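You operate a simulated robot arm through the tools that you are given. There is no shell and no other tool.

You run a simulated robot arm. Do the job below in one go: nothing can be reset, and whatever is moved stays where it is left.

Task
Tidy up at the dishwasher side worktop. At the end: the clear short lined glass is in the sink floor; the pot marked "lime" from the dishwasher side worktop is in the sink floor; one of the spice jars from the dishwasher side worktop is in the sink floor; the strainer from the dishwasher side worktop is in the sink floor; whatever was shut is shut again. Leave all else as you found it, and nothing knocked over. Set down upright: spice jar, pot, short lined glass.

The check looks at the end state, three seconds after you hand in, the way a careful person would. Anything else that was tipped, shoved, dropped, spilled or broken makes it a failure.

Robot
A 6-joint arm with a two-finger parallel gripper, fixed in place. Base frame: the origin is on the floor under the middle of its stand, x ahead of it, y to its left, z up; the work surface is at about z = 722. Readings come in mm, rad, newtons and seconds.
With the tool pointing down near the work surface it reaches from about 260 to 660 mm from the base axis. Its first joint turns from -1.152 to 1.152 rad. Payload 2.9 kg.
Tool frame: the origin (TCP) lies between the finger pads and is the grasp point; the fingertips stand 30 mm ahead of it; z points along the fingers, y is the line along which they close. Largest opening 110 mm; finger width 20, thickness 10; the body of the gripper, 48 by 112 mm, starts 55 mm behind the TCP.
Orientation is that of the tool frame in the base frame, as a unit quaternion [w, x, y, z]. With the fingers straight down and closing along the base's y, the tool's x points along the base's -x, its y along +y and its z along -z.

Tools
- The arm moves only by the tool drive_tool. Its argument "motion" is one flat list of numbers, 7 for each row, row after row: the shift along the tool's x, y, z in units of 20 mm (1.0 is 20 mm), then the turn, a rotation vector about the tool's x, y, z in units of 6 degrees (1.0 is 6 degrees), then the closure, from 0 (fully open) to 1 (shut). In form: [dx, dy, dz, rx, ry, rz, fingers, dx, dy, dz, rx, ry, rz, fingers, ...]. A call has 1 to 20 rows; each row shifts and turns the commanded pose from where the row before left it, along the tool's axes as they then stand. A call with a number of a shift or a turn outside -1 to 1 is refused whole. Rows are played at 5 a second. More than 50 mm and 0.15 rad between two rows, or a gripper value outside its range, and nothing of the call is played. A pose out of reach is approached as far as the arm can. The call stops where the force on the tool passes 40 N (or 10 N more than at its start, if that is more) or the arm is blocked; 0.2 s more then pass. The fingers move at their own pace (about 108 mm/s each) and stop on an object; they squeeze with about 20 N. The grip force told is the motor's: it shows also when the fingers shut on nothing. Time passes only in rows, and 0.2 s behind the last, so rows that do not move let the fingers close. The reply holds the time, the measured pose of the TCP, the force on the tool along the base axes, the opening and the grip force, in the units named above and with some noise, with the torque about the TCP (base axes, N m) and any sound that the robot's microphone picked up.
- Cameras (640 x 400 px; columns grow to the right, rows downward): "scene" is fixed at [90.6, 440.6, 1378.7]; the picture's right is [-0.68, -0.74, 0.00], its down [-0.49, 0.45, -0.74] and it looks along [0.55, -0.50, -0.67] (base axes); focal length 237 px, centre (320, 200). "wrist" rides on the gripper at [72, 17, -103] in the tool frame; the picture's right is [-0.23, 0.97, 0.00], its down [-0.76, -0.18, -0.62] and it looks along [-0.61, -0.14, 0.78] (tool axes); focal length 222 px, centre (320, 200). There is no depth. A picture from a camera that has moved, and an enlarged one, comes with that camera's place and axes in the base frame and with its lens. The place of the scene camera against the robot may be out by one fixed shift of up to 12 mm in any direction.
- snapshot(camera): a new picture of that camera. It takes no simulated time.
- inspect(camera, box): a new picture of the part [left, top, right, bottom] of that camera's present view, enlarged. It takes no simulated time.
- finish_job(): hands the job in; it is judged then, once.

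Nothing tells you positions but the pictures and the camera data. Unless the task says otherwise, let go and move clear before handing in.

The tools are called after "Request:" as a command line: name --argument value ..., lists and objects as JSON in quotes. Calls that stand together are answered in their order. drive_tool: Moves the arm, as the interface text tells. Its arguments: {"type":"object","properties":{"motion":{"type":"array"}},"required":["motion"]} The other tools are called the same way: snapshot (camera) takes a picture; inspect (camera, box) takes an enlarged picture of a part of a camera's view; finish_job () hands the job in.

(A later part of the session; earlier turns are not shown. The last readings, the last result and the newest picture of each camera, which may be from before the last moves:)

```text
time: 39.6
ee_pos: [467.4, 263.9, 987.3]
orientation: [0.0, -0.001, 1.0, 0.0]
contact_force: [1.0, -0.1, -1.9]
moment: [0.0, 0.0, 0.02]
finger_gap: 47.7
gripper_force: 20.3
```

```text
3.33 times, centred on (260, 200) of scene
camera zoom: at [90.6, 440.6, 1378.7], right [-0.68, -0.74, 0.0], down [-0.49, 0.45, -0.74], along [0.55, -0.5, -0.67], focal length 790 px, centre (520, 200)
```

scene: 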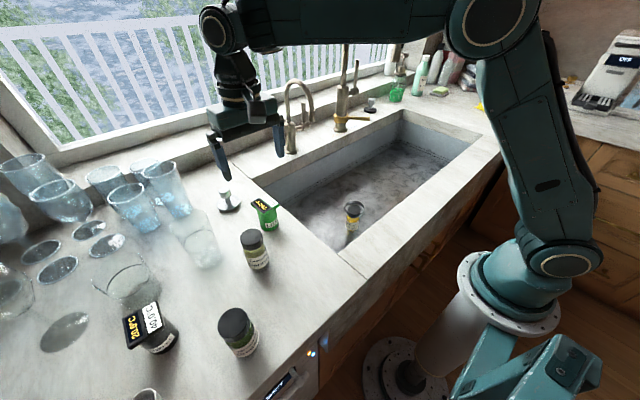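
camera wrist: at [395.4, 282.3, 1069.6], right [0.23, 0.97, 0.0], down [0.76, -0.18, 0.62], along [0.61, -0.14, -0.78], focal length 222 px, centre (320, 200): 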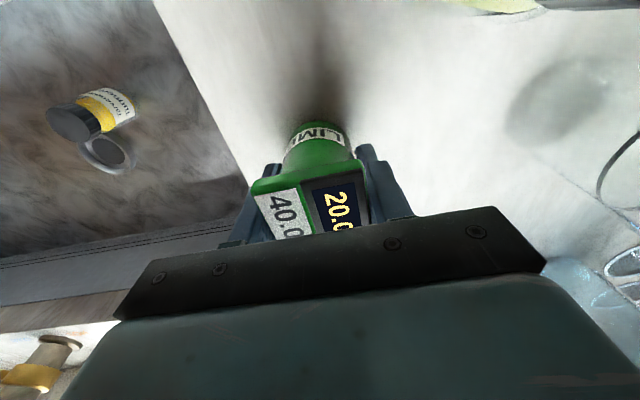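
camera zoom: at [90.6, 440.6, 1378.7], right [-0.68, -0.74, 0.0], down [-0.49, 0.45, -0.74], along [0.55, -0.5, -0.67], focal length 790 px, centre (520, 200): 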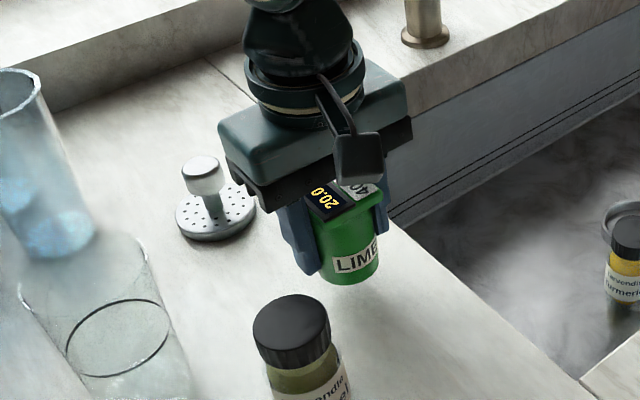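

The whole pot came up with the grip. I will lift, carry it to (450, 105) over the sink, and begin lowering.

Request:
drive_tool --motion '[0, 0, -1, 0, 0, 0, 1, 0, 0, -1, 0, 0, 0, 1, 0, 0, -1, 0, 0, 0, 1, 0, 0, -1, 0, 0, 0, 1, 0, 0, -1, 0, 0, 0, 1, 0.106, -0.994, 0, 0, 0, 0, 1, 0.106, -0.994, 0, 0, 0, 0, 1, 0.106, -0.994, 0, 0, 0, 0, 1, 0.106, -0.994, 0, 0, 0, 0, 1, 0.106, -0.994, 0, 0, 0, 0, 1, 0.106, -0.994, 0, 0, 0, 0, 1, 0.106, -0.994, 0, 0, 0, 0, 1, 0.106, -0.994, 0, 0, 0, 0, 1, 0, 0, 0, 0, 0, 0, 1]'

Request:
snapshot --camera "wrist"

Request:
snapshot --camera "scene"

```text
time: 42.6
ee_pos: [452.5, 105.3, 1087.0]
orientation: [0.0, -0.001, 1.0, 0.001]
contact_force: [0.1, 0.6, -1.7]
moment: [-0.04, -0.02, 0.01]
finger_gap: 47.7
gripper_force: 20.2
```

```text
taken
camera wrist: at [380.1, 122.8, 1191.4], right [0.22, 0.97, 0.0], down [0.76, -0.18, 0.62], along [0.61, -0.14, -0.78], focal length 222 px, centre (320, 200)
```

wrist: 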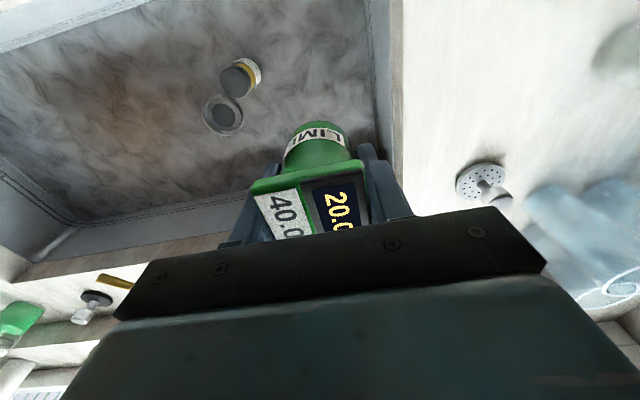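

```text
taken
```

scene: 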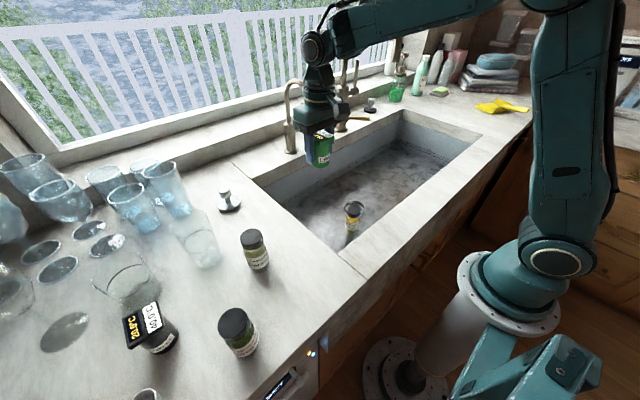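

Position is clear over the sink floor, about 95 mm from the left wall. I will lower the pot.

Request:
drive_tool --motion '[0, 0, 1, 0, 0, 0, 1, 0, 0, 1, 0, 0, 0, 1, 0, 0, 1, 0, 0, 0, 1, 0, 0, 1, 0, 0, 0, 1, 0, 0, 1, 0, 0, 0, 1, 0, 0, 1, 0, 0, 0, 1, 0, 0, 1, 0, 0, 0, 1, 0, 0, 1, 0, 0, 0, 1, 0, 0, 1, 0, 0, 0, 1, 0, 0, 1, 0, 0, 0, 1, 0, 0, 1, 0, 0, 0, 1, 0, 0, 1, 0, 0, 0, 1, 0, 0, 1, 0, 0, 0, 1, 0, 0, 0.8, 0, 0, 0, 1, 0, 0, 0.5, 0, 0, 0, 1, 0, 0, 0.4, 0, 0, 0, 1, 0, 0, 0.2, 0, 0, 0, 1, 0, 0, 0.1, 0, 0, 0, 1]'

Request:
snapshot --camera "wrist"

Request:
inspect --camera "scene" --box '[240, 100, 420, 260]'

```text
time: 46.4
ee_pos: [450.9, 105.4, 788.1]
orientation: [0.0, -0.001, 1.0, 0.0]
contact_force: [-0.2, -0.3, -2.1]
moment: [0.04, 0.02, 0.01]
finger_gap: 47.5
gripper_force: 20.3
```

```text
taken
camera wrist: at [378.9, 123.2, 890.3], right [0.23, 0.97, 0.0], down [0.76, -0.18, 0.62], along [0.61, -0.14, -0.78], focal length 222 px, centre (320, 200)
```

wrist: 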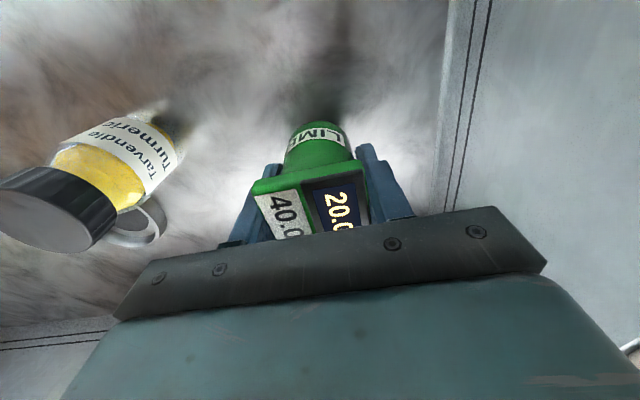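

```text
2.50 times, centred on (330, 180) of scene
camera zoom: at [90.7, 440.6, 1378.7], right [-0.68, -0.74, 0.0], down [-0.49, 0.45, -0.74], along [0.55, -0.5, -0.67], focal length 593 px, centre (295, 250)
```

zoom: 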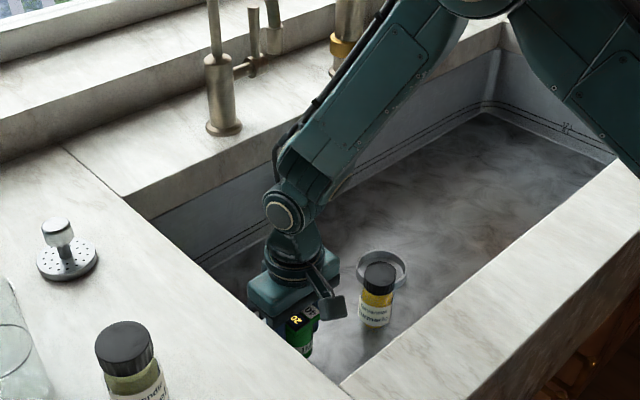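

Request:
drive_tool --motion '[0, 0, 0.25, 0, 0, 0, 1, 0, 0, 0.25, 0, 0, 0, 1, 0, 0, 0.15, 0, 0, 0, 1, 0, 0, 0.1, 0, 0, 0, 1]'

```text
time: 47.4
ee_pos: [450.1, 105.3, 772.4]
orientation: [0.0, -0.001, 1.0, 0.0]
contact_force: [0.1, 0.6, -2.0]
moment: [-0.03, -0.01, 0.01]
finger_gap: 47.7
gripper_force: 20.1
```

Request:
drive_tool --motion '[0, 0, 0.1, 0, 0, 0, 1, 0, 0, 0.1, 0, 0, 0, 1, 0, 0, 0.05, 0, 0, 0, 1]'

```text
time: 48.2
ee_pos: [451.0, 105.2, 768.0]
orientation: [0.001, -0.001, 1.0, 0.0]
contact_force: [-3.3, -3.0, 14.2]
moment: [0.05, -0.02, -0.01]
finger_gap: 47.9
gripper_force: 19.9
```

Floor contact at about z=768. I will release and rise.

Request:
drive_tool --motion '[0, 0, -0.03, 0, 0, 0, 1, 0, 0, 0, 0, 0, 0, 0.45, 0, 0, 0, 0, 0, 0, 0.2, 0, 0, 0, 0, 0, 0, 0, 0, 0, 0, 0, 0, 0, 0]'

Request:
snapshot --camera "wrist"

```text
time: 49.4
ee_pos: [450.1, 106.8, 767.8]
orientation: [-0.001, -0.001, 1.0, 0.0]
contact_force: [-0.4, -1.1, 0.9]
moment: [-0.01, -0.01, -0.01]
finger_gap: 110.2
gripper_force: 0.0
```

```text
taken
camera wrist: at [379.1, 122.9, 870.7], right [0.23, 0.97, 0.0], down [0.76, -0.18, 0.62], along [0.61, -0.14, -0.78], focal length 222 px, centre (320, 200)
```

wrist: 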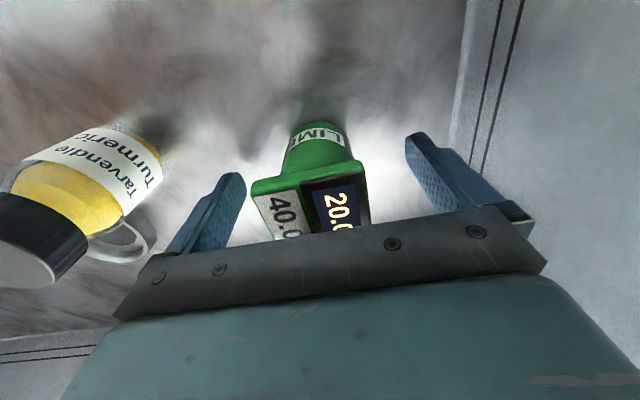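

Request:
drive_tool --motion '[0, 0, -0.5, 0, 0, 0, 0, 0, 0, -1, 0, 0, 0, 0, 0, 0, -1, 0, 0, 0, 0, 0, 0, -1, 0, 0, 0, 0, 0, 0, -1, 0, 0, 0, 0, 0, 0, -1, 0, 0, 0, 0, 0, 0, -1, 0, 0, 0, 0, 0, 0, -1, 0, 0, 0, 0, 0, 0, -1, 0, 0, 0, 0, 0, 0, -1, 0, 0, 0, 0, 0, 0, -1, 0, 0, 0, 0, 0, 0, -1, 0, 0, 0, 0, 0, 0, -1, 0, 0, 0, 0, 0, 0, -1, 0, 0, 0, 0, 0, 0, -1, 0, 0, 0, 0, 0, 0, -1, 0, 0, 0, 0, 0, 0, -1, 0, 0, 0, 0, 0, 0, -1, 0, 0, 0, 0]'

Request:
snapshot --camera "wrist"

Request:
snapshot --camera "scene"

```text
time: 53.2
ee_pos: [451.8, 105.4, 1118.0]
orientation: [0.001, -0.001, 1.0, 0.0]
contact_force: [-0.3, 0.3, -0.3]
moment: [-0.01, -0.03, 0.01]
finger_gap: 109.8
gripper_force: 0.1
```

```text
taken
camera wrist: at [379.6, 122.5, 1221.0], right [0.23, 0.97, 0.0], down [0.76, -0.18, 0.62], along [0.61, -0.14, -0.78], focal length 222 px, centre (320, 200)
```

wrist: 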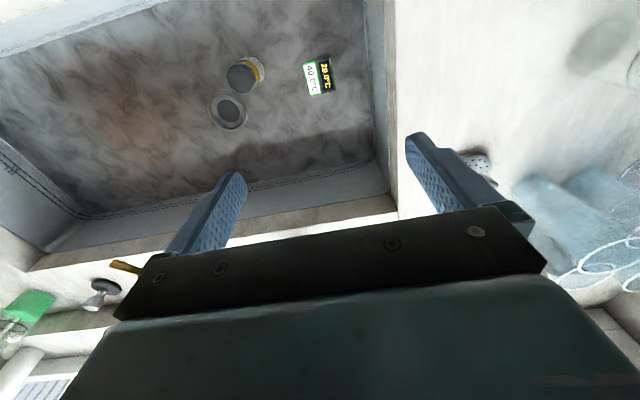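

```text
taken
```

scene: 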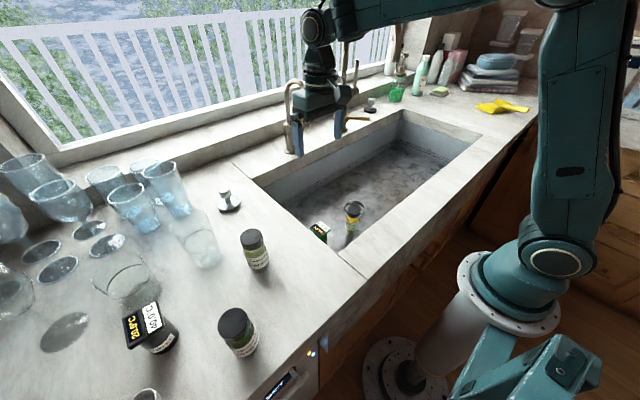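

Both stand in the sink. Next is the strainer, which I place at about (606, 305), near the reach limit. I approach and look again.

Request:
drive_tool --motion '[-0.54, 0.8, 0, 0, 0, 0, 0, -0.54, 0.8, 0, 0, 0, 0, 0, -0.54, 0.8, 0, 0, 0, 0, 0, -0.54, 0.8, 0, 0, 0, 0, 0, -0.54, 0.8, 0, 0, 0, 0, 0, -0.54, 0.8, 0, 0, 0, 0, 0, -0.54, 0.8, 0, 0, 0, 0, 0, -0.54, 0.8, 0, 0, 0, 0, 0, -0.54, 0.8, 0, 0, 0, 0, 0, -0.54, 0.8, 0, 0, 0, 0, 0, 0, 0, 0, 0, 0, -1, 0, 0, 0, 0, 0, 0, -1, 0, 0, 0, 0, 0, 0, -1, 0, 0, 0, 0, 0, 0, -1, 0, 0, 0, 0, 0, 0, -1, 0, 0, 0, 0, 0, 0, -1, 0]'

Request:
snapshot --camera "wrist"

Request:
snapshot --camera "scene"

```text
time: 56.6
ee_pos: [559.1, 266.4, 1116.6]
orientation: [0.0, -0.311, 0.951, 0.0]
contact_force: [0.1, 0.0, -0.3]
moment: [0.01, 0.01, 0.05]
finger_gap: 109.9
gripper_force: 0.1
```

```text
taken
camera wrist: at [490.6, 237.2, 1219.9], right [-0.39, 0.92, 0.0], down [0.72, 0.31, 0.62], along [0.57, 0.24, -0.78], focal length 222 px, centre (320, 200)
```

wrist: 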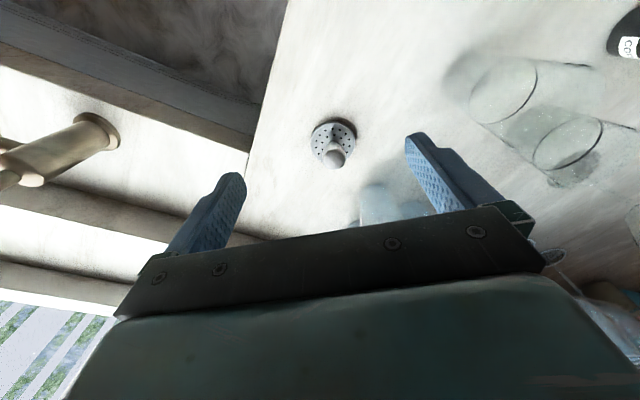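

```text
taken
```

scene: 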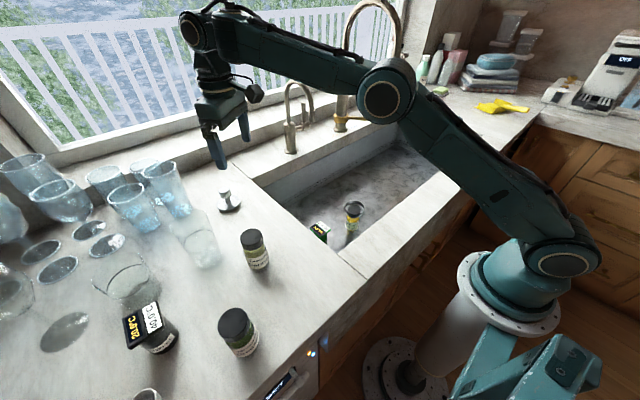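

Request:
inspect --camera "wrist" --box '[260, 90, 460, 230]'

Request:
inspect --camera "scene" --box '[80, 100, 280, 240]'

```text
2.86 times, centred on (360, 160) of wrist
camera zoom: at [490.6, 237.2, 1219.9], right [-0.39, 0.92, 0.0], down [0.72, 0.31, 0.62], along [0.57, 0.24, -0.78], focal length 635 px, centre (206, 314)
```

zoom: 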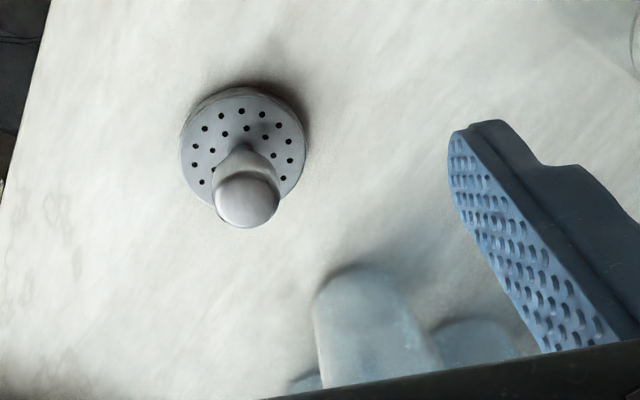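

```text
2.86 times, centred on (180, 170) of scene
camera zoom: at [90.6, 440.6, 1378.7], right [-0.68, -0.74, 0.0], down [-0.49, 0.45, -0.74], along [0.55, -0.5, -0.67], focal length 678 px, centre (720, 286)
```

zoom: 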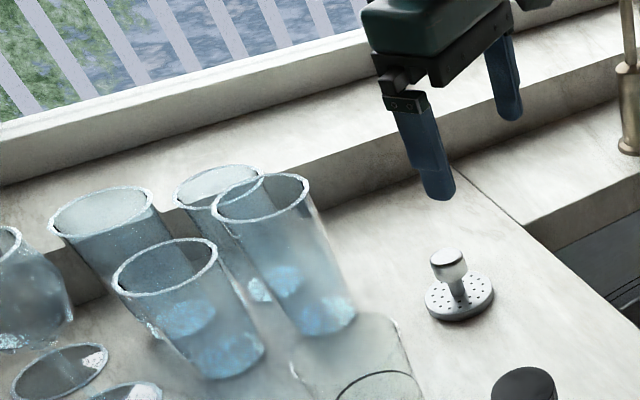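

The strainer's knob is at about (603, 304.5), and the nearest blue glass is at about (663, 408), so there is room. I will move over the knob and check that I can reach it.

Request:
drive_tool --motion '[-0.965, 0.078, 0, 0, 0, 0, 0, -0.965, 0.078, 0, 0, 0, 0, 0, -0.965, 0.078, 0, 0, 0, 0, 0, 0, 0, 1, 0, 0, 0, 0, 0, 0, 1, 0, 0, 0, 0, 0, 0, 0, 0, 0, 0, 0]'

Request:
snapshot --camera "wrist"

Request:
inspect --camera "scene" --box '[140, 80, 340, 240]'

```text
time: 58.0
ee_pos: [567.3, 281.5, 1069.9]
orientation: [0.001, -0.309, 0.951, 0.0]
contact_force: [0.6, 0.4, -0.5]
moment: [0.02, 0.01, -0.02]
finger_gap: 109.8
gripper_force: 0.0
out of reach, approached as far as the arm can: row 1, 2, 3
```

```text
taken
camera wrist: at [500.4, 253.5, 1172.7], right [-0.39, 0.92, 0.0], down [0.72, 0.31, 0.62], along [0.57, 0.24, -0.78], focal length 222 px, centre (320, 200)
```

wrist: 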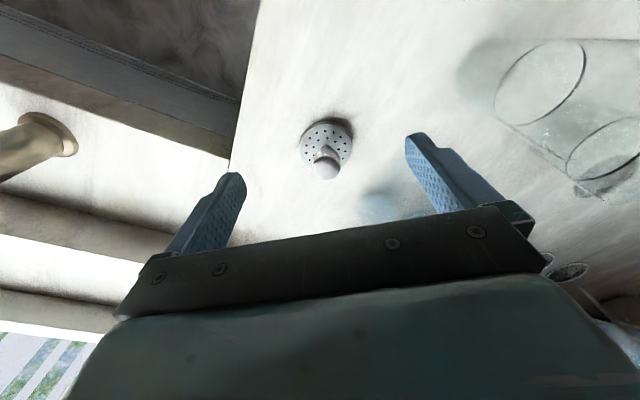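

```text
2.50 times, centred on (240, 160) of scene
camera zoom: at [90.6, 440.6, 1378.7], right [-0.68, -0.74, 0.0], down [-0.49, 0.45, -0.74], along [0.55, -0.5, -0.67], focal length 593 px, centre (520, 300)
```

zoom: 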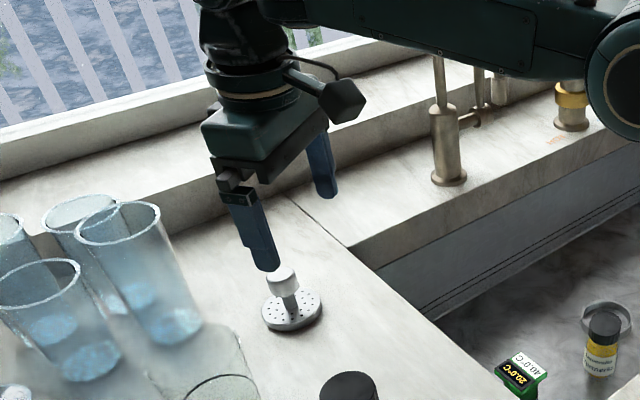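

The knob is just out of reach with the tool vertical. I will tilt the tool outward 18° and move out at this height.

Request:
drive_tool --motion '[0, 0, 0, 0, -1, 0, 0, 0, 0, 0, 0, -1, 0, 0, 0, 0, 0, 0, -1, 0, 0, -0.672, -0.042, 0.218, 0, 0, 0, 0, -0.672, -0.042, 0.218, 0, 0, 0, 0, -0.672, -0.042, 0.218, 0, 0, 0, 0, 0, 0, 0, 0, 0, 0, 0]'

Request:
snapshot --camera "wrist"

Request:
inspect --camera "scene" --box '[140, 80, 340, 240]'

```text
time: 59.6
ee_pos: [603.1, 303.1, 1069.0]
orientation: [0.148, -0.306, 0.939, 0.048]
contact_force: [0.1, 0.1, 0.3]
moment: [0.02, -0.02, 0.0]
finger_gap: 110.0
gripper_force: 0.2
```

```text
taken
camera wrist: at [513.0, 257.9, 1144.1], right [-0.4, 0.91, 0.07], down [0.53, 0.17, 0.83], along [0.75, 0.37, -0.56], focal length 222 px, centre (320, 200)
```

wrist: 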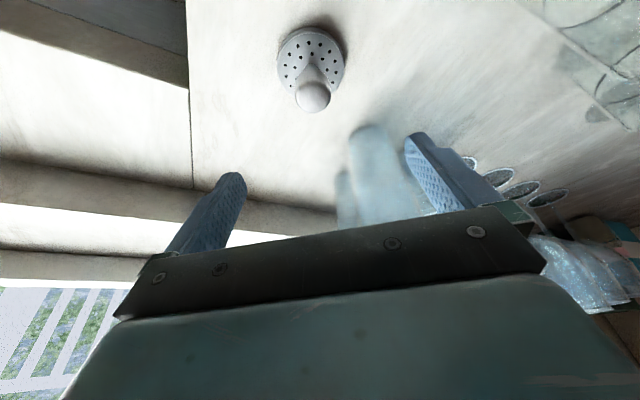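

```text
2.50 times, centred on (240, 160) of scene
camera zoom: at [90.6, 440.6, 1378.7], right [-0.68, -0.74, 0.0], down [-0.49, 0.45, -0.74], along [0.55, -0.5, -0.67], focal length 593 px, centre (520, 300)
```

zoom: 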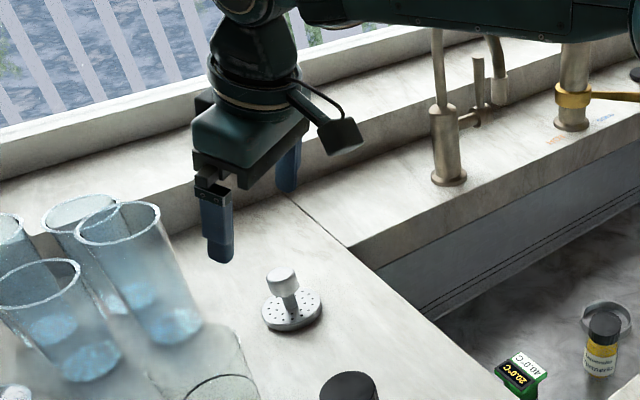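

The tool reaches with the tilt, and the knob at about (602, 303.5) sits right under the TCP. I will descend to z≈973 and grip.

Request:
drive_tool --motion '[0.297, 0, 0.913, 0, 0, 0, 0, 0.297, 0, 0.913, 0, 0, 0, 0, 0.297, 0, 0.913, 0, 0, 0, 0, 0.297, 0, 0.913, 0, 0, 0, 0, 0.297, 0, 0.913, 0, 0, 0, 0, 0, 0, 0, 0, 0, 0, 0]'

Request:
snapshot --camera "wrist"

Request:
inspect --camera "scene" --box '[180, 140, 300, 230]'

```text
time: 61.0
ee_pos: [603.0, 302.7, 971.8]
orientation: [0.149, -0.306, 0.939, 0.049]
contact_force: [-0.8, -0.5, 0.4]
moment: [0.0, 0.01, 0.0]
finger_gap: 109.7
gripper_force: 0.0
```

```text
taken
camera wrist: at [513.1, 258.6, 1047.1], right [-0.4, 0.91, 0.07], down [0.53, 0.17, 0.83], along [0.74, 0.37, -0.56], focal length 222 px, centre (320, 200)
```

wrist: 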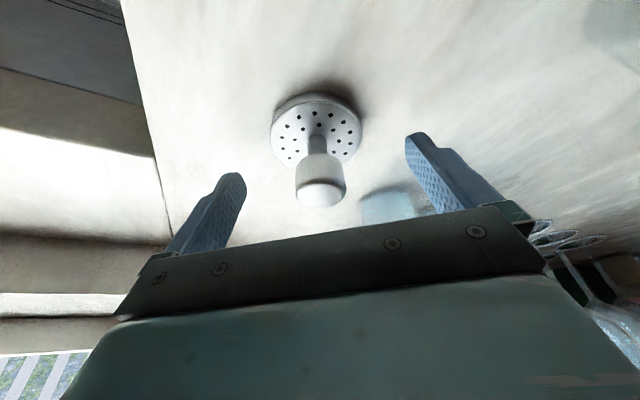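

```text
4.44 times, centred on (240, 185) of scene
camera zoom: at [90.6, 440.6, 1378.7], right [-0.68, -0.74, 0.0], down [-0.49, 0.45, -0.74], along [0.55, -0.5, -0.67], focal length 1054 px, centre (676, 267)
```

zoom: 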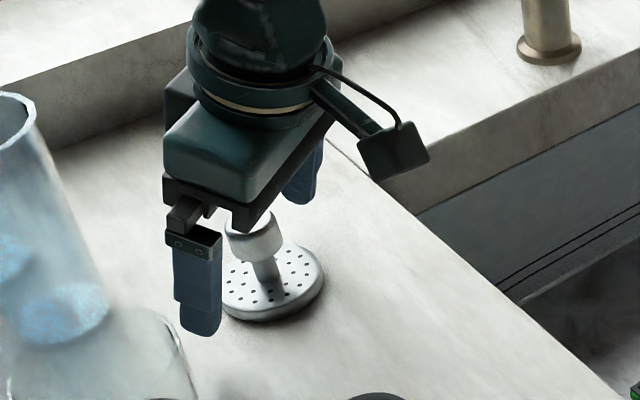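

Request:
drive_tool --motion '[0, 0, 0, 0, 0, 0, 0.5, 0, 0, 0, 0, 0, 0, 0.8, 0, 0, 0, 0, 0, 0, 1, 0, 0, 0, 0, 0, 0, 1, 0, 0, 0, 0, 0, 0, 1]'

Request:
snapshot --camera "wrist"

Request:
inspect --camera "scene" --box '[180, 140, 300, 230]'

```text
time: 62.2
ee_pos: [603.3, 303.9, 973.2]
orientation: [0.148, -0.306, 0.939, 0.049]
contact_force: [0.4, 0.1, 0.3]
moment: [-0.02, 0.02, 0.02]
finger_gap: 28.4
gripper_force: 20.3
```

```text
taken
camera wrist: at [513.1, 258.5, 1047.5], right [-0.4, 0.91, 0.07], down [0.53, 0.17, 0.83], along [0.74, 0.37, -0.56], focal length 222 px, centre (320, 200)
```

wrist: 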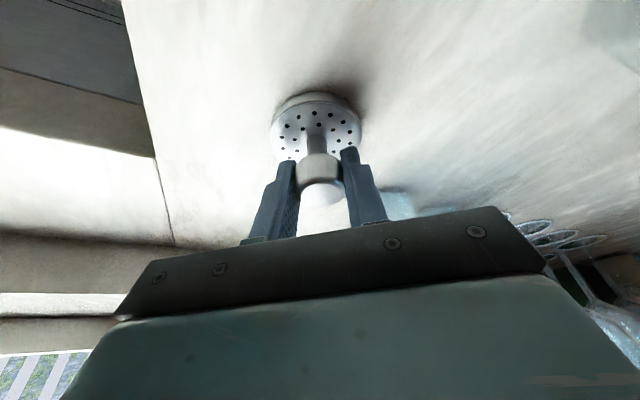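

```text
4.44 times, centred on (240, 185) of scene
camera zoom: at [90.6, 440.6, 1378.7], right [-0.68, -0.74, 0.0], down [-0.49, 0.45, -0.74], along [0.55, -0.5, -0.67], focal length 1054 px, centre (676, 267)
```

zoom: 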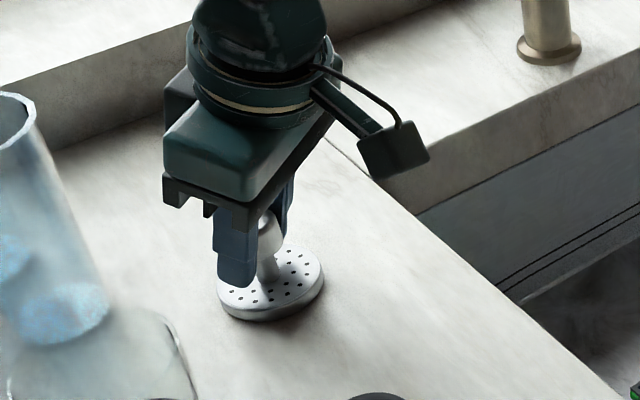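

The knob is gripped at 28 mm. Before moving I will check the faucets so that I avoid them.

Request:
inspect --camera "scene" --box '[250, 0, 450, 200]'

Request:
drive_tool --motion '[-0.077, 0, -0.238, 0, 0, 0, 1, -0.154, 0, -0.475, 0, 0, 0, 1, -0.309, 0, -0.951, 0, 0, 0, 1, -0.309, 0, -0.951, 0, 0, 0, 1, -0.309, 0, -0.951, 0, 0, 0, 1, -0.309, 0, -0.951, 0, 0, 0, 1]'

Request:
snapshot --camera "wrist"

Request:
snapshot --camera "scene"

```text
2.00 times, centred on (350, 100) of scene
camera zoom: at [90.6, 440.6, 1378.7], right [-0.68, -0.74, 0.0], down [-0.49, 0.45, -0.74], along [0.55, -0.5, -0.67], focal length 474 px, centre (260, 400)
```

zoom: 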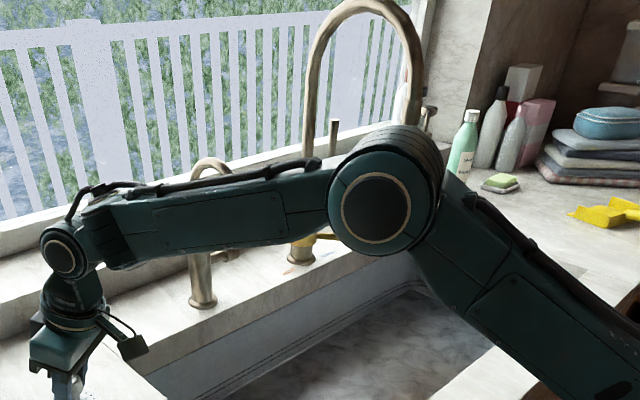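

```text
time: 63.6
ee_pos: [605.1, 303.9, 1069.9]
orientation: [0.149, -0.306, 0.939, 0.049]
contact_force: [-0.2, -0.9, -0.7]
moment: [0.04, 0.01, -0.01]
finger_gap: 28.5
gripper_force: 19.7
```

```text
taken
camera wrist: at [513.8, 258.7, 1144.1], right [-0.4, 0.91, 0.07], down [0.53, 0.17, 0.83], along [0.75, 0.37, -0.56], focal length 222 px, centre (320, 200)
```

wrist: 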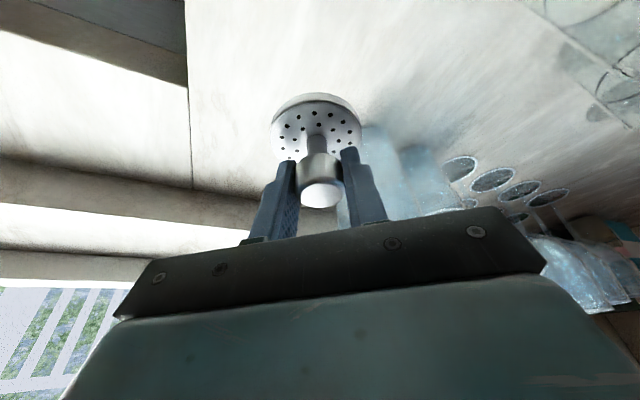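

```text
taken
```

scene: 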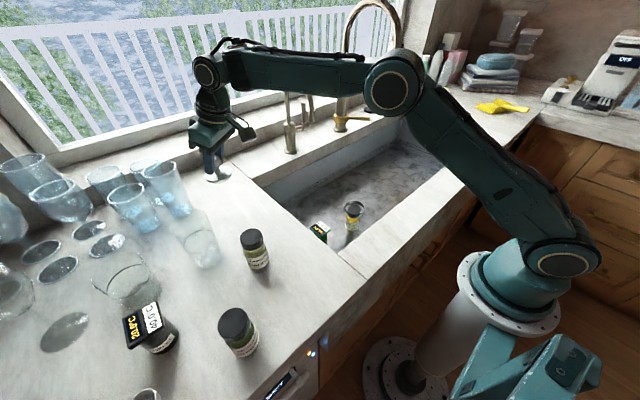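

The strainer is held. I will carry it at this height and tilt to about (560, -110) over the sink, clear of the faucets.

Request:
drive_tool --motion '[0.635, -0.732, -0.206, 0, 0, 0, 1, 0.635, -0.732, -0.206, 0, 0, 0, 1, 0.635, -0.732, -0.206, 0, 0, 0, 1, 0.635, -0.732, -0.206, 0, 0, 0, 1, 0.635, -0.732, -0.206, 0, 0, 0, 1, 0.635, -0.732, -0.206, 0, 0, 0, 1, 0.635, -0.732, -0.206, 0, 0, 0, 1, 0.635, -0.732, -0.206, 0, 0, 0, 1, 0.635, -0.732, -0.206, 0, 0, 0, 1, 0.635, -0.732, -0.206, 0, 0, 0, 1, 0.635, -0.732, -0.206, 0, 0, 0, 1]'

Request:
drive_tool --motion '[0.635, -0.732, -0.206, 0, 0, 0, 1, 0.635, -0.732, -0.206, 0, 0, 0, 1, 0.635, -0.732, -0.206, 0, 0, 0, 1, 0.635, -0.732, -0.206, 0, 0, 0, 1, 0.635, -0.732, -0.206, 0, 0, 0, 1, 0.635, -0.732, -0.206, 0, 0, 0, 1, 0.635, -0.732, -0.206, 0, 0, 0, 1, 0.635, -0.732, -0.206, 0, 0, 0, 1, 0.635, -0.732, -0.206, 0, 0, 0, 1, 0.635, -0.732, -0.206, 0, 0, 0, 1, 0, 0, 0, 0.303, 0, 0.932, 1, 0, 0, 0, 0.303, 0, 0.932, 1, 0, 0, 0, 0.303, 0, 0.932, 1, 0, 0, 0, 0.303, 0, 0.932, 1, 0, 0, 0, 0.303, 0, 0.932, 1, 0, 0, 0, 0.303, 0, 0.932, 1, 0, 0, 0, 0.303, 0, 0.932, 1, 0, 0, 0, 0.303, 0, 0.932, 1]'

Request:
snapshot --camera "wrist"

Request:
snapshot --camera "scene"

```text
time: 66.0
ee_pos: [579.4, 85.5, 1066.8]
orientation: [0.149, -0.305, 0.939, 0.048]
contact_force: [-0.1, -0.2, -1.6]
moment: [0.0, 0.0, -0.02]
finger_gap: 28.1
gripper_force: 19.9
```

```text
time: 69.8
ee_pos: [558.7, -108.7, 1068.0]
orientation: [0.156, 0.094, 0.983, -0.014]
contact_force: [0.4, 0.4, -0.3]
moment: [0.0, 0.01, -0.03]
finger_gap: 28.5
gripper_force: 20.8
```

```text
taken
camera wrist: at [463.3, -73.1, 1143.1], right [0.4, 0.91, 0.07], down [0.49, -0.28, 0.83], along [0.78, -0.3, -0.56], focal length 222 px, centre (320, 200)
```

wrist: 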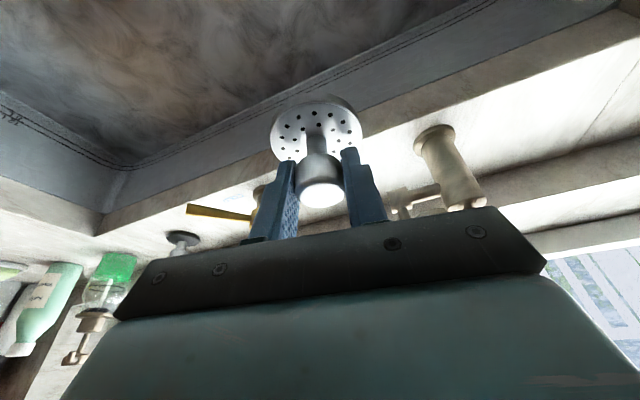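

```text
taken
```

scene: 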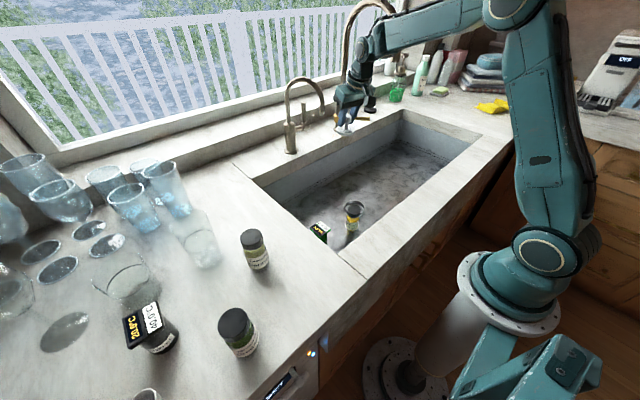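

The spot is clear, with the counter's back edge at x≈640. I will lower the strainer.

Request:
drive_tool --motion '[0.309, 0, 0.951, 0, 0, 0, 1, 0.309, 0, 0.951, 0, 0, 0, 1, 0.309, 0, 0.951, 0, 0, 0, 1, 0.309, 0, 0.951, 0, 0, 0, 1, 0.309, 0, 0.951, 0, 0, 0, 1, 0.309, 0, 0.951, 0, 0, 0, 1, 0.309, 0, 0.951, 0, 0, 0, 1, 0.309, 0, 0.951, 0, 0, 0, 1, 0.309, 0, 0.951, 0, 0, 0, 1, 0.309, 0, 0.951, 0, 0, 0, 1, 0.309, 0, 0.951, 0, 0, 0, 1, 0.309, 0, 0.951, 0, 0, 0, 1, 0.309, 0, 0.951, 0, 0, 0, 1, 0.155, 0, 0.475, 0, 0, 0, 1]'

Request:
snapshot --camera "wrist"

Request:
snapshot --camera "scene"

```text
time: 72.8
ee_pos: [557.0, -108.5, 797.2]
orientation: [0.156, 0.094, 0.983, -0.015]
contact_force: [-1.0, -1.0, -0.1]
moment: [-0.01, -0.02, 0.02]
finger_gap: 28.6
gripper_force: 19.8
```

```text
taken
camera wrist: at [462.0, -72.3, 872.9], right [0.4, 0.92, 0.07], down [0.49, -0.27, 0.83], along [0.78, -0.29, -0.56], focal length 222 px, centre (320, 200)
```

wrist: 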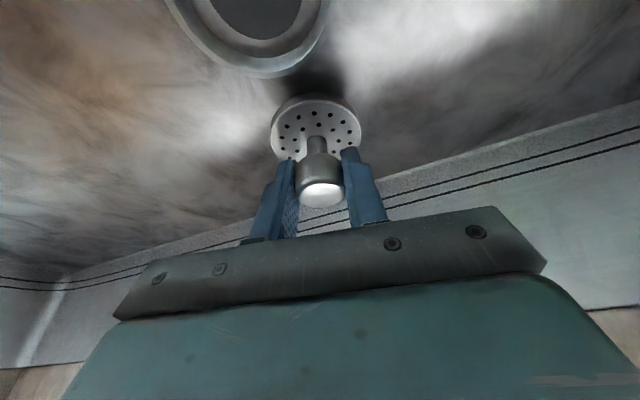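

```text
taken
```

scene: 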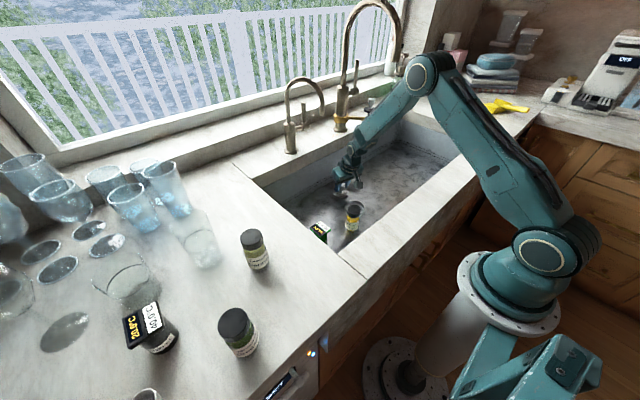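

The drain ring's far edge is close to the strainer, so I will shift out by 18 mm and then lower in small steps.

Request:
drive_tool --motion '[-0.856, 0, 0.278, 0, 0, 0, 1, 0.155, 0, 0.475, 0, 0, 0, 1, 0.077, 0, 0.238, 0, 0, 0, 1, 0.031, 0, 0.095, 0, 0, 0, 1]'

Request:
snapshot --camera "wrist"

```text
time: 73.8
ee_pos: [575.2, -112.4, 781.2]
orientation: [0.156, 0.093, 0.983, -0.014]
contact_force: [0.6, 0.6, -1.0]
moment: [0.01, -0.01, 0.0]
finger_gap: 28.5
gripper_force: 19.9
```

```text
taken
camera wrist: at [480.2, -76.0, 856.1], right [0.4, 0.92, 0.07], down [0.49, -0.27, 0.83], along [0.78, -0.29, -0.56], focal length 222 px, centre (320, 200)
```

wrist: 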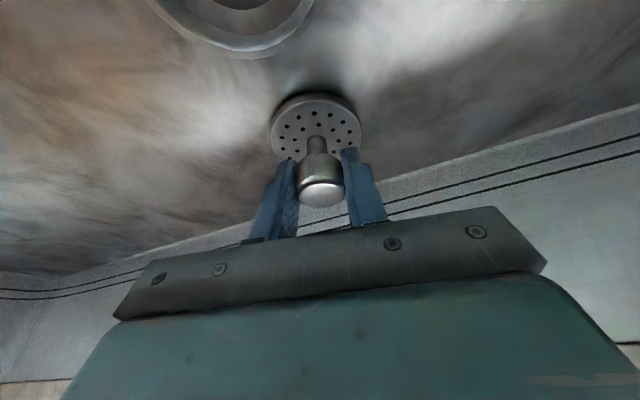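

Request:
drive_tool --motion '[0.031, 0, 0.095, 0, 0, 0, 1, 0.031, 0, 0.095, 0, 0, 0, 1, 0.031, 0, 0.095, 0, 0, 0, 1]'

```text
time: 74.6
ee_pos: [576.0, -112.7, 774.4]
orientation: [0.156, 0.094, 0.983, -0.015]
contact_force: [0.7, -0.5, -0.7]
moment: [0.03, -0.01, -0.04]
finger_gap: 28.6
gripper_force: 20.7
```

Request:
drive_tool --motion '[0.015, 0, 0.048, 0, 0, 0, 1, 0.015, 0, 0.048, 0, 0, 0, 1, 0.015, 0, 0.048, 0, 0, 0, 1]'

```text
time: 75.4
ee_pos: [577.2, -112.4, 772.6]
orientation: [0.157, 0.094, 0.983, -0.015]
contact_force: [-3.8, -0.7, 16.7]
moment: [-0.03, 0.04, -0.06]
finger_gap: 28.7
gripper_force: 19.7
```

The strainer has touched the floor. I will release it and rise.

Request:
drive_tool --motion '[-0.01, 0, -0.03, 0, 0, 0, 1, 0, 0, 0, 0, 0, 0, 0.6, 0, 0, 0, 0, 0, 0, 0.3, 0, 0, 0, 0, 0, 0, 0.2, 0, 0, 0, 0, 0, 0, 0.2]'

Request:
snapshot --camera "wrist"

```text
time: 76.6
ee_pos: [576.9, -112.8, 771.4]
orientation: [0.156, 0.093, 0.983, -0.015]
contact_force: [0.4, -1.1, -0.3]
moment: [0.02, -0.01, 0.04]
finger_gap: 88.0
gripper_force: 0.0
```

```text
taken
camera wrist: at [481.3, -76.1, 847.9], right [0.4, 0.92, 0.07], down [0.49, -0.27, 0.83], along [0.78, -0.29, -0.56], focal length 222 px, centre (320, 200)
```

wrist: 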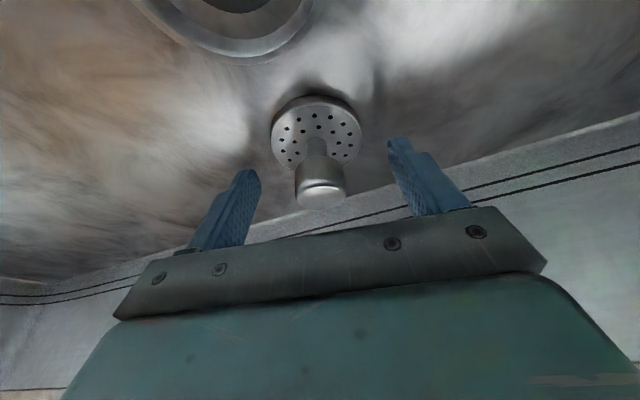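

Request:
drive_tool --motion '[-0.155, 0, -0.475, 0, 0, 0, 0.2, -0.309, 0, -0.951, 0, 0, 0, 0.2, -0.309, 0, -0.951, 0, 0, 0, 0.2, -0.309, 0, -0.951, 0, 0, 0, 0, -0.309, 0, -0.951, 0, 0, 0, 0, -0.309, 0, -0.951, 0, 0, 0, 0, -0.309, 0, -0.951, 0, 0, 0, 0, -0.309, 0, -0.951, 0, 0, 0, 0, -0.309, 0, -0.951, 0, 0, 0, 0, -0.309, 0, -0.951, 0, 0, 0, 0, -0.309, 0, -0.951, 0, 0, 0, 0, -0.309, 0, -0.951, 0, 0, 0, 0, -0.309, 0, -0.951, 0, 0, 0, 0, -0.309, 0, -0.951, 0, 0, 0, 0, -0.309, 0, -0.951, 0, 0, 0, 0, -0.309, 0, -0.951, 0, 0, 0, 0, -0.309, 0, -0.951, 0, 0, 0, 0, 0, 0, 0, 0, 1, 0, 0, 0, 0, 0, 0, 1, 0, 0, 0, 0, 0, 0, 1, 0, 0]'

Request:
snapshot --camera "wrist"

Request:
inspect --camera "scene" --box '[240, 100, 480, 280]'

```text
time: 80.8
ee_pos: [576.9, -112.7, 1101.2]
orientation: [0.0, 0.095, 0.995, 0.001]
contact_force: [0.3, 1.1, 0.4]
moment: [-0.01, 0.0, 0.03]
finger_gap: 110.1
gripper_force: 0.0
```

```text
taken
camera wrist: at [509.8, -81.3, 1205.4], right [0.41, 0.91, 0.0], down [0.71, -0.32, 0.62], along [0.57, -0.25, -0.78], focal length 222 px, centre (320, 200)
```

wrist: 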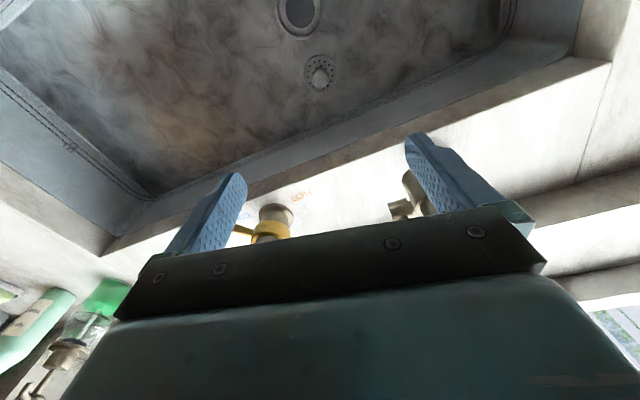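

```text
2.22 times, centred on (360, 190) of scene
camera zoom: at [90.6, 440.6, 1378.7], right [-0.68, -0.74, 0.0], down [-0.49, 0.45, -0.74], along [0.55, -0.5, -0.67], focal length 527 px, centre (231, 222)
```

zoom: 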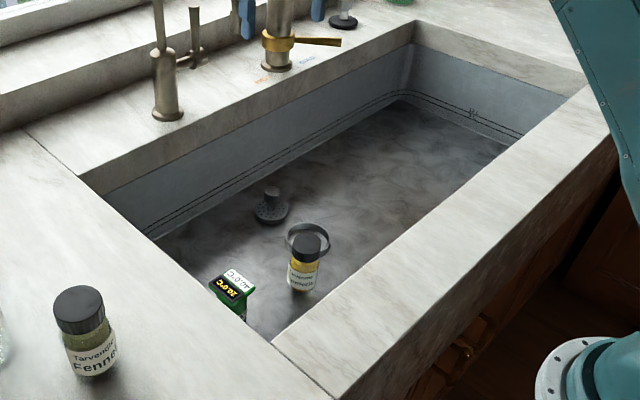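

Three items are in the sink, upright and clear. Now the short glass: I move back to a viewing pose over the left worktop.

Request:
drive_tool --motion '[0.582, 0.771, -0.122, 0, 0, 0, 0, 0.582, 0.771, -0.122, 0, 0, 0, 0, 0.582, 0.771, -0.122, 0, 0, 0, 0, 0.582, 0.771, -0.122, 0, 0, 0, 0, 0.582, 0.771, -0.122, 0, 0, 0, 0, 0.582, 0.771, -0.122, 0, 0, 0, 0, 0.582, 0.771, -0.122, 0, 0, 0, 0, 0.582, 0.771, -0.122, 0, 0, 0, 0, 0.582, 0.771, -0.122, 0, 0, 0, 0, 0.582, 0.771, -0.122, 0, 0, 0, 0, 0.582, 0.771, -0.122, 0, 0, 0, 0, 0.582, 0.771, -0.122, 0, 0, 0, 0, 0.582, 0.771, -0.122, 0, 0, 0, 0, 0.582, 0.771, -0.122, 0, 0, 0, 0, 0.582, 0.771, -0.122, 0, 0, 0, 0]'

Request:
drive_tool --motion '[0.582, 0.771, -0.122, 0, 0, 0, 0, 0.582, 0.771, -0.122, 0, 0, 0, 0, 0.582, 0.771, -0.122, 0, 0, 0, 0, 0.582, 0.771, -0.122, 0, 0, 0, 0, 0.582, 0.771, -0.122, 0, 0, 0, 0, 0.582, 0.771, -0.122, 0, 0, 0, 0, 0.582, 0.771, -0.122, 0, 0, 0, 0, 0.582, 0.771, -0.122, 0, 0, 0, 0, 0.582, 0.771, -0.122, 0, 0, 0, 0, 0.582, 0.771, -0.122, 0, 0, 0, 0, 0.582, 0.771, -0.122, 0, 0, 0, 0, 0.582, 0.771, -0.122, 0, 0, 0, 0, 0.582, 0.771, -0.122, 0, 0, 0, 0, 0.582, 0.771, -0.122, 0, 0, 0, 0]'

Request:
drive_tool --motion '[0, 0, 0, 0, 0, -1, 0, 0, 0, 0, 0, 0, -1, 0, 0, 0, 0, 0, 0, -1, 0, 0, 0, 0, 0, 0, -1, 0, 0, 0, 0, 0, 0, -1, 0, 0, 0, 0, 0, 0, -1, 0, 0, 0, 0, 0, 0, -1, 0, 0, 0, 0, 0, 0, -1, 0, 0, 0, 0, 0, 0, -1, 0, 0, 0, 0, 0, 0, -1, 0, 0, 0, 0, 0, 0, -1, 0, 0, 0, 0, 0, -1, 0, 0, 0, 0, 0, 0, -1, 0, 0]'

Request:
snapshot --camera "wrist"

Request:
inspect --camera "wrist" --box '[220, 70, 420, 230]'

```text
time: 84.0
ee_pos: [448.5, 147.0, 1137.0]
orientation: [0.001, 0.095, 0.996, 0.001]
contact_force: [-0.3, 0.2, -0.2]
moment: [0.01, -0.01, 0.0]
finger_gap: 110.0
gripper_force: 0.1
```

```text
time: 87.0
ee_pos: [329.1, 390.2, 1172.0]
orientation: [0.0, 0.095, 0.995, 0.0]
contact_force: [-0.6, 0.7, -0.4]
moment: [0.01, 0.01, 0.04]
finger_gap: 110.2
gripper_force: 0.0
```

```text
time: 89.8
ee_pos: [331.0, 390.6, 1171.5]
orientation: [0.093, -0.46, 0.882, 0.048]
contact_force: [0.2, 0.6, 0.1]
moment: [0.0, 0.01, 0.01]
finger_gap: 110.0
gripper_force: 0.0
```

```text
taken
camera wrist: at [265.0, 324.3, 1256.5], right [-0.67, 0.74, 0.05], down [0.5, 0.4, 0.77], along [0.55, 0.54, -0.64], focal length 222 px, centre (320, 200)
```

wrist: 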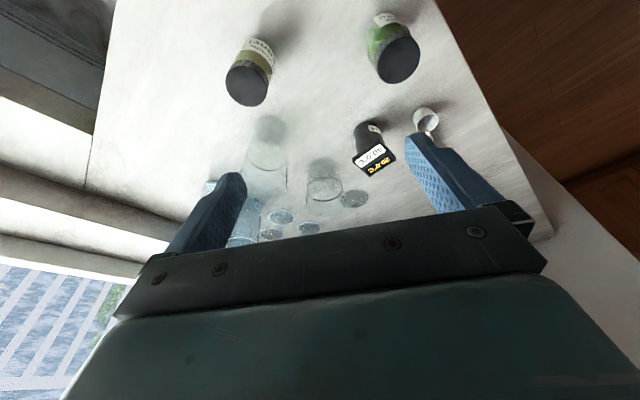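

```text
2.50 times, centred on (320, 150) of wrist
camera zoom: at [265.0, 324.3, 1256.5], right [-0.67, 0.74, 0.05], down [0.5, 0.4, 0.77], along [0.55, 0.54, -0.64], focal length 555 px, centre (320, 325)
```

zoom: 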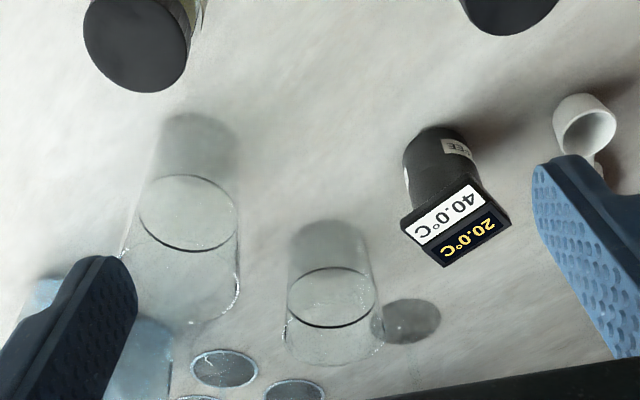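

The outer glass is clearly shorter (about 90 mm against 120 mm), so it is the short lined glass, at about (477, 547). I turn to yaw 33° with a 30° outward tilt, to pass between the tall glass and the Coffee pot, and approach.

Request:
drive_tool --motion '[0, 0, 0, 0.19, 0, 0.897, 0, 0, 0, 0, 0.19, 0, 0.897, 0, 0, 0, 0, 0.19, 0, 0.897, 0, 0, 0, 0, 0.19, 0, 0.897, 0, 0, 0, 0, 0, -1, 0, 0, 0, 0, 0, 0, -1, 0, 0, 0, 0, 0, 0, -1, 0, 0, -0.59, 0.369, 0.836, 0, 0, 0, 0.1, -0.59, 0.369, 0.836, 0, 0, 0, 0.1, -0.59, 0.369, 0.836, 0, 0, 0, 0.1, -0.59, 0.369, 0.836, 0, 0, 0, 0.1, -0.59, 0.369, 0.836, 0, 0, 0, 0.1, -0.59, 0.369, 0.836, 0, 0, 0, 0.1, -0.59, 0.369, 0.836, 0, 0, 0, 0.1]'

Request:
snapshot --camera "wrist"

Request:
snapshot --camera "scene"

```text
time: 92.8
ee_pos: [411.0, 504.2, 1111.1]
orientation: [0.248, -0.276, 0.926, 0.074]
contact_force: [-0.4, -0.1, -0.8]
moment: [0.01, -0.02, -0.01]
finger_gap: 98.9
gripper_force: 0.1
```

```text
taken
camera wrist: at [307.2, 456.8, 1163.6], right [-0.37, 0.92, 0.11], down [0.39, 0.04, 0.92], along [0.85, 0.38, -0.37], focal length 222 px, centre (320, 200)
```

wrist: 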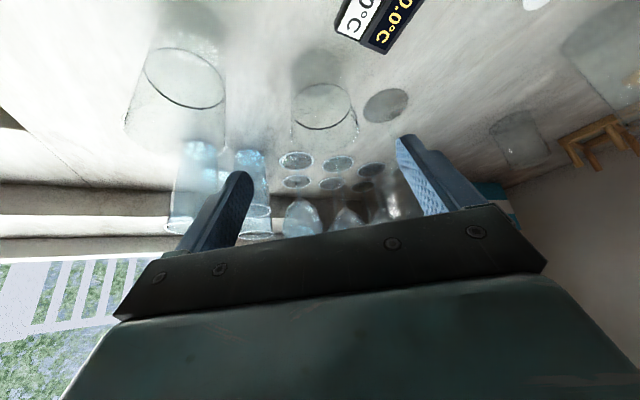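

```text
taken
```

scene: 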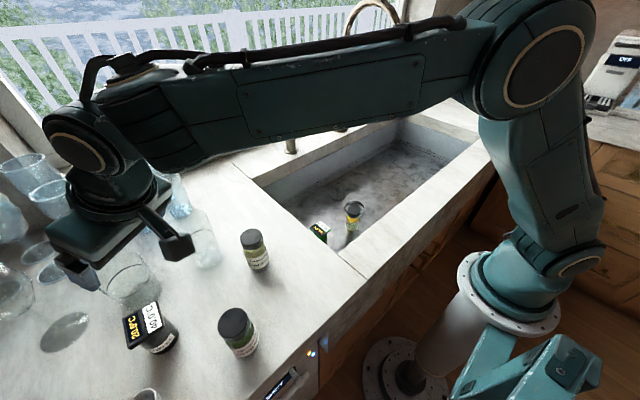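

Request:
inspect --camera "wrist" --box '[460, 20, 640, 200]'

Request:
inspect --camera "wrist" --box '[220, 20, 420, 240]'

Request:
inspect --camera "scene" --box '[0, 140, 240, 360]'

```text
2.22 times, centred on (550, 110) of wrist
camera zoom: at [307.2, 456.8, 1163.6], right [-0.37, 0.92, 0.11], down [0.39, 0.04, 0.92], along [0.85, 0.38, -0.37], focal length 494 px, centre (-191, 400)
```

zoom: 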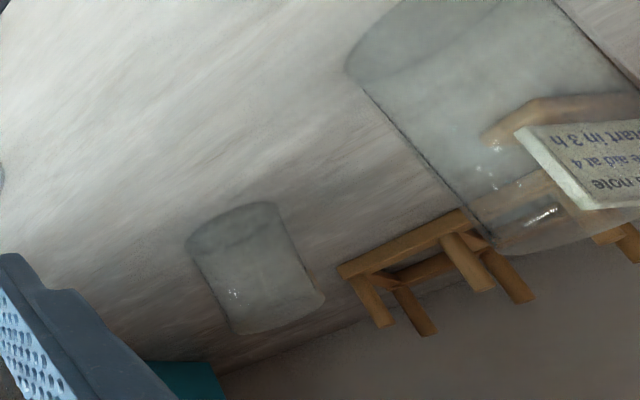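

```text
1.82 times, centred on (320, 130) of wrist
camera zoom: at [307.2, 456.8, 1163.6], right [-0.37, 0.92, 0.11], down [0.39, 0.04, 0.92], along [0.85, 0.38, -0.37], focal length 404 px, centre (320, 327)
```

zoom: 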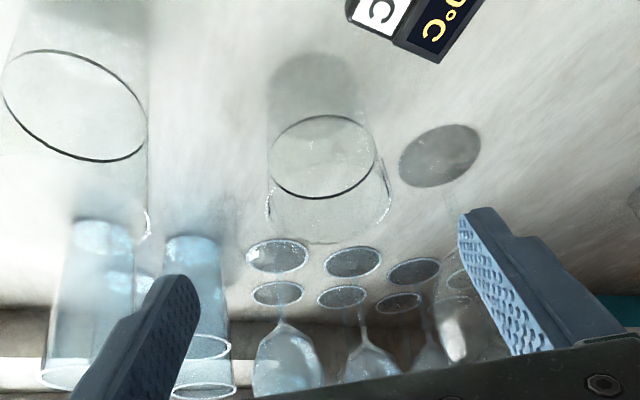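

```text
1.82 times, centred on (120, 250) of scene
camera zoom: at [90.6, 440.5, 1378.7], right [-0.68, -0.74, 0.0], down [-0.49, 0.45, -0.74], along [0.55, -0.5, -0.67], focal length 431 px, centre (684, 109)
```

zoom: 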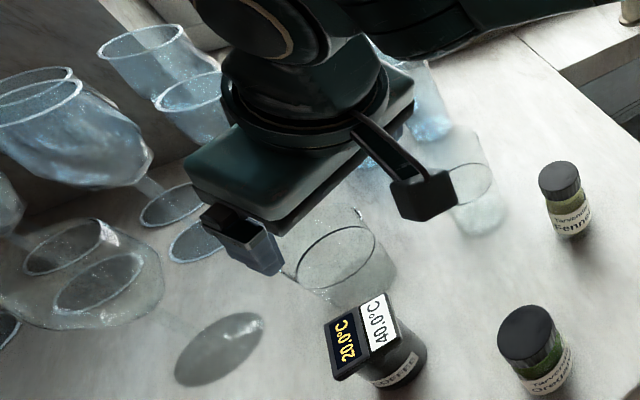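

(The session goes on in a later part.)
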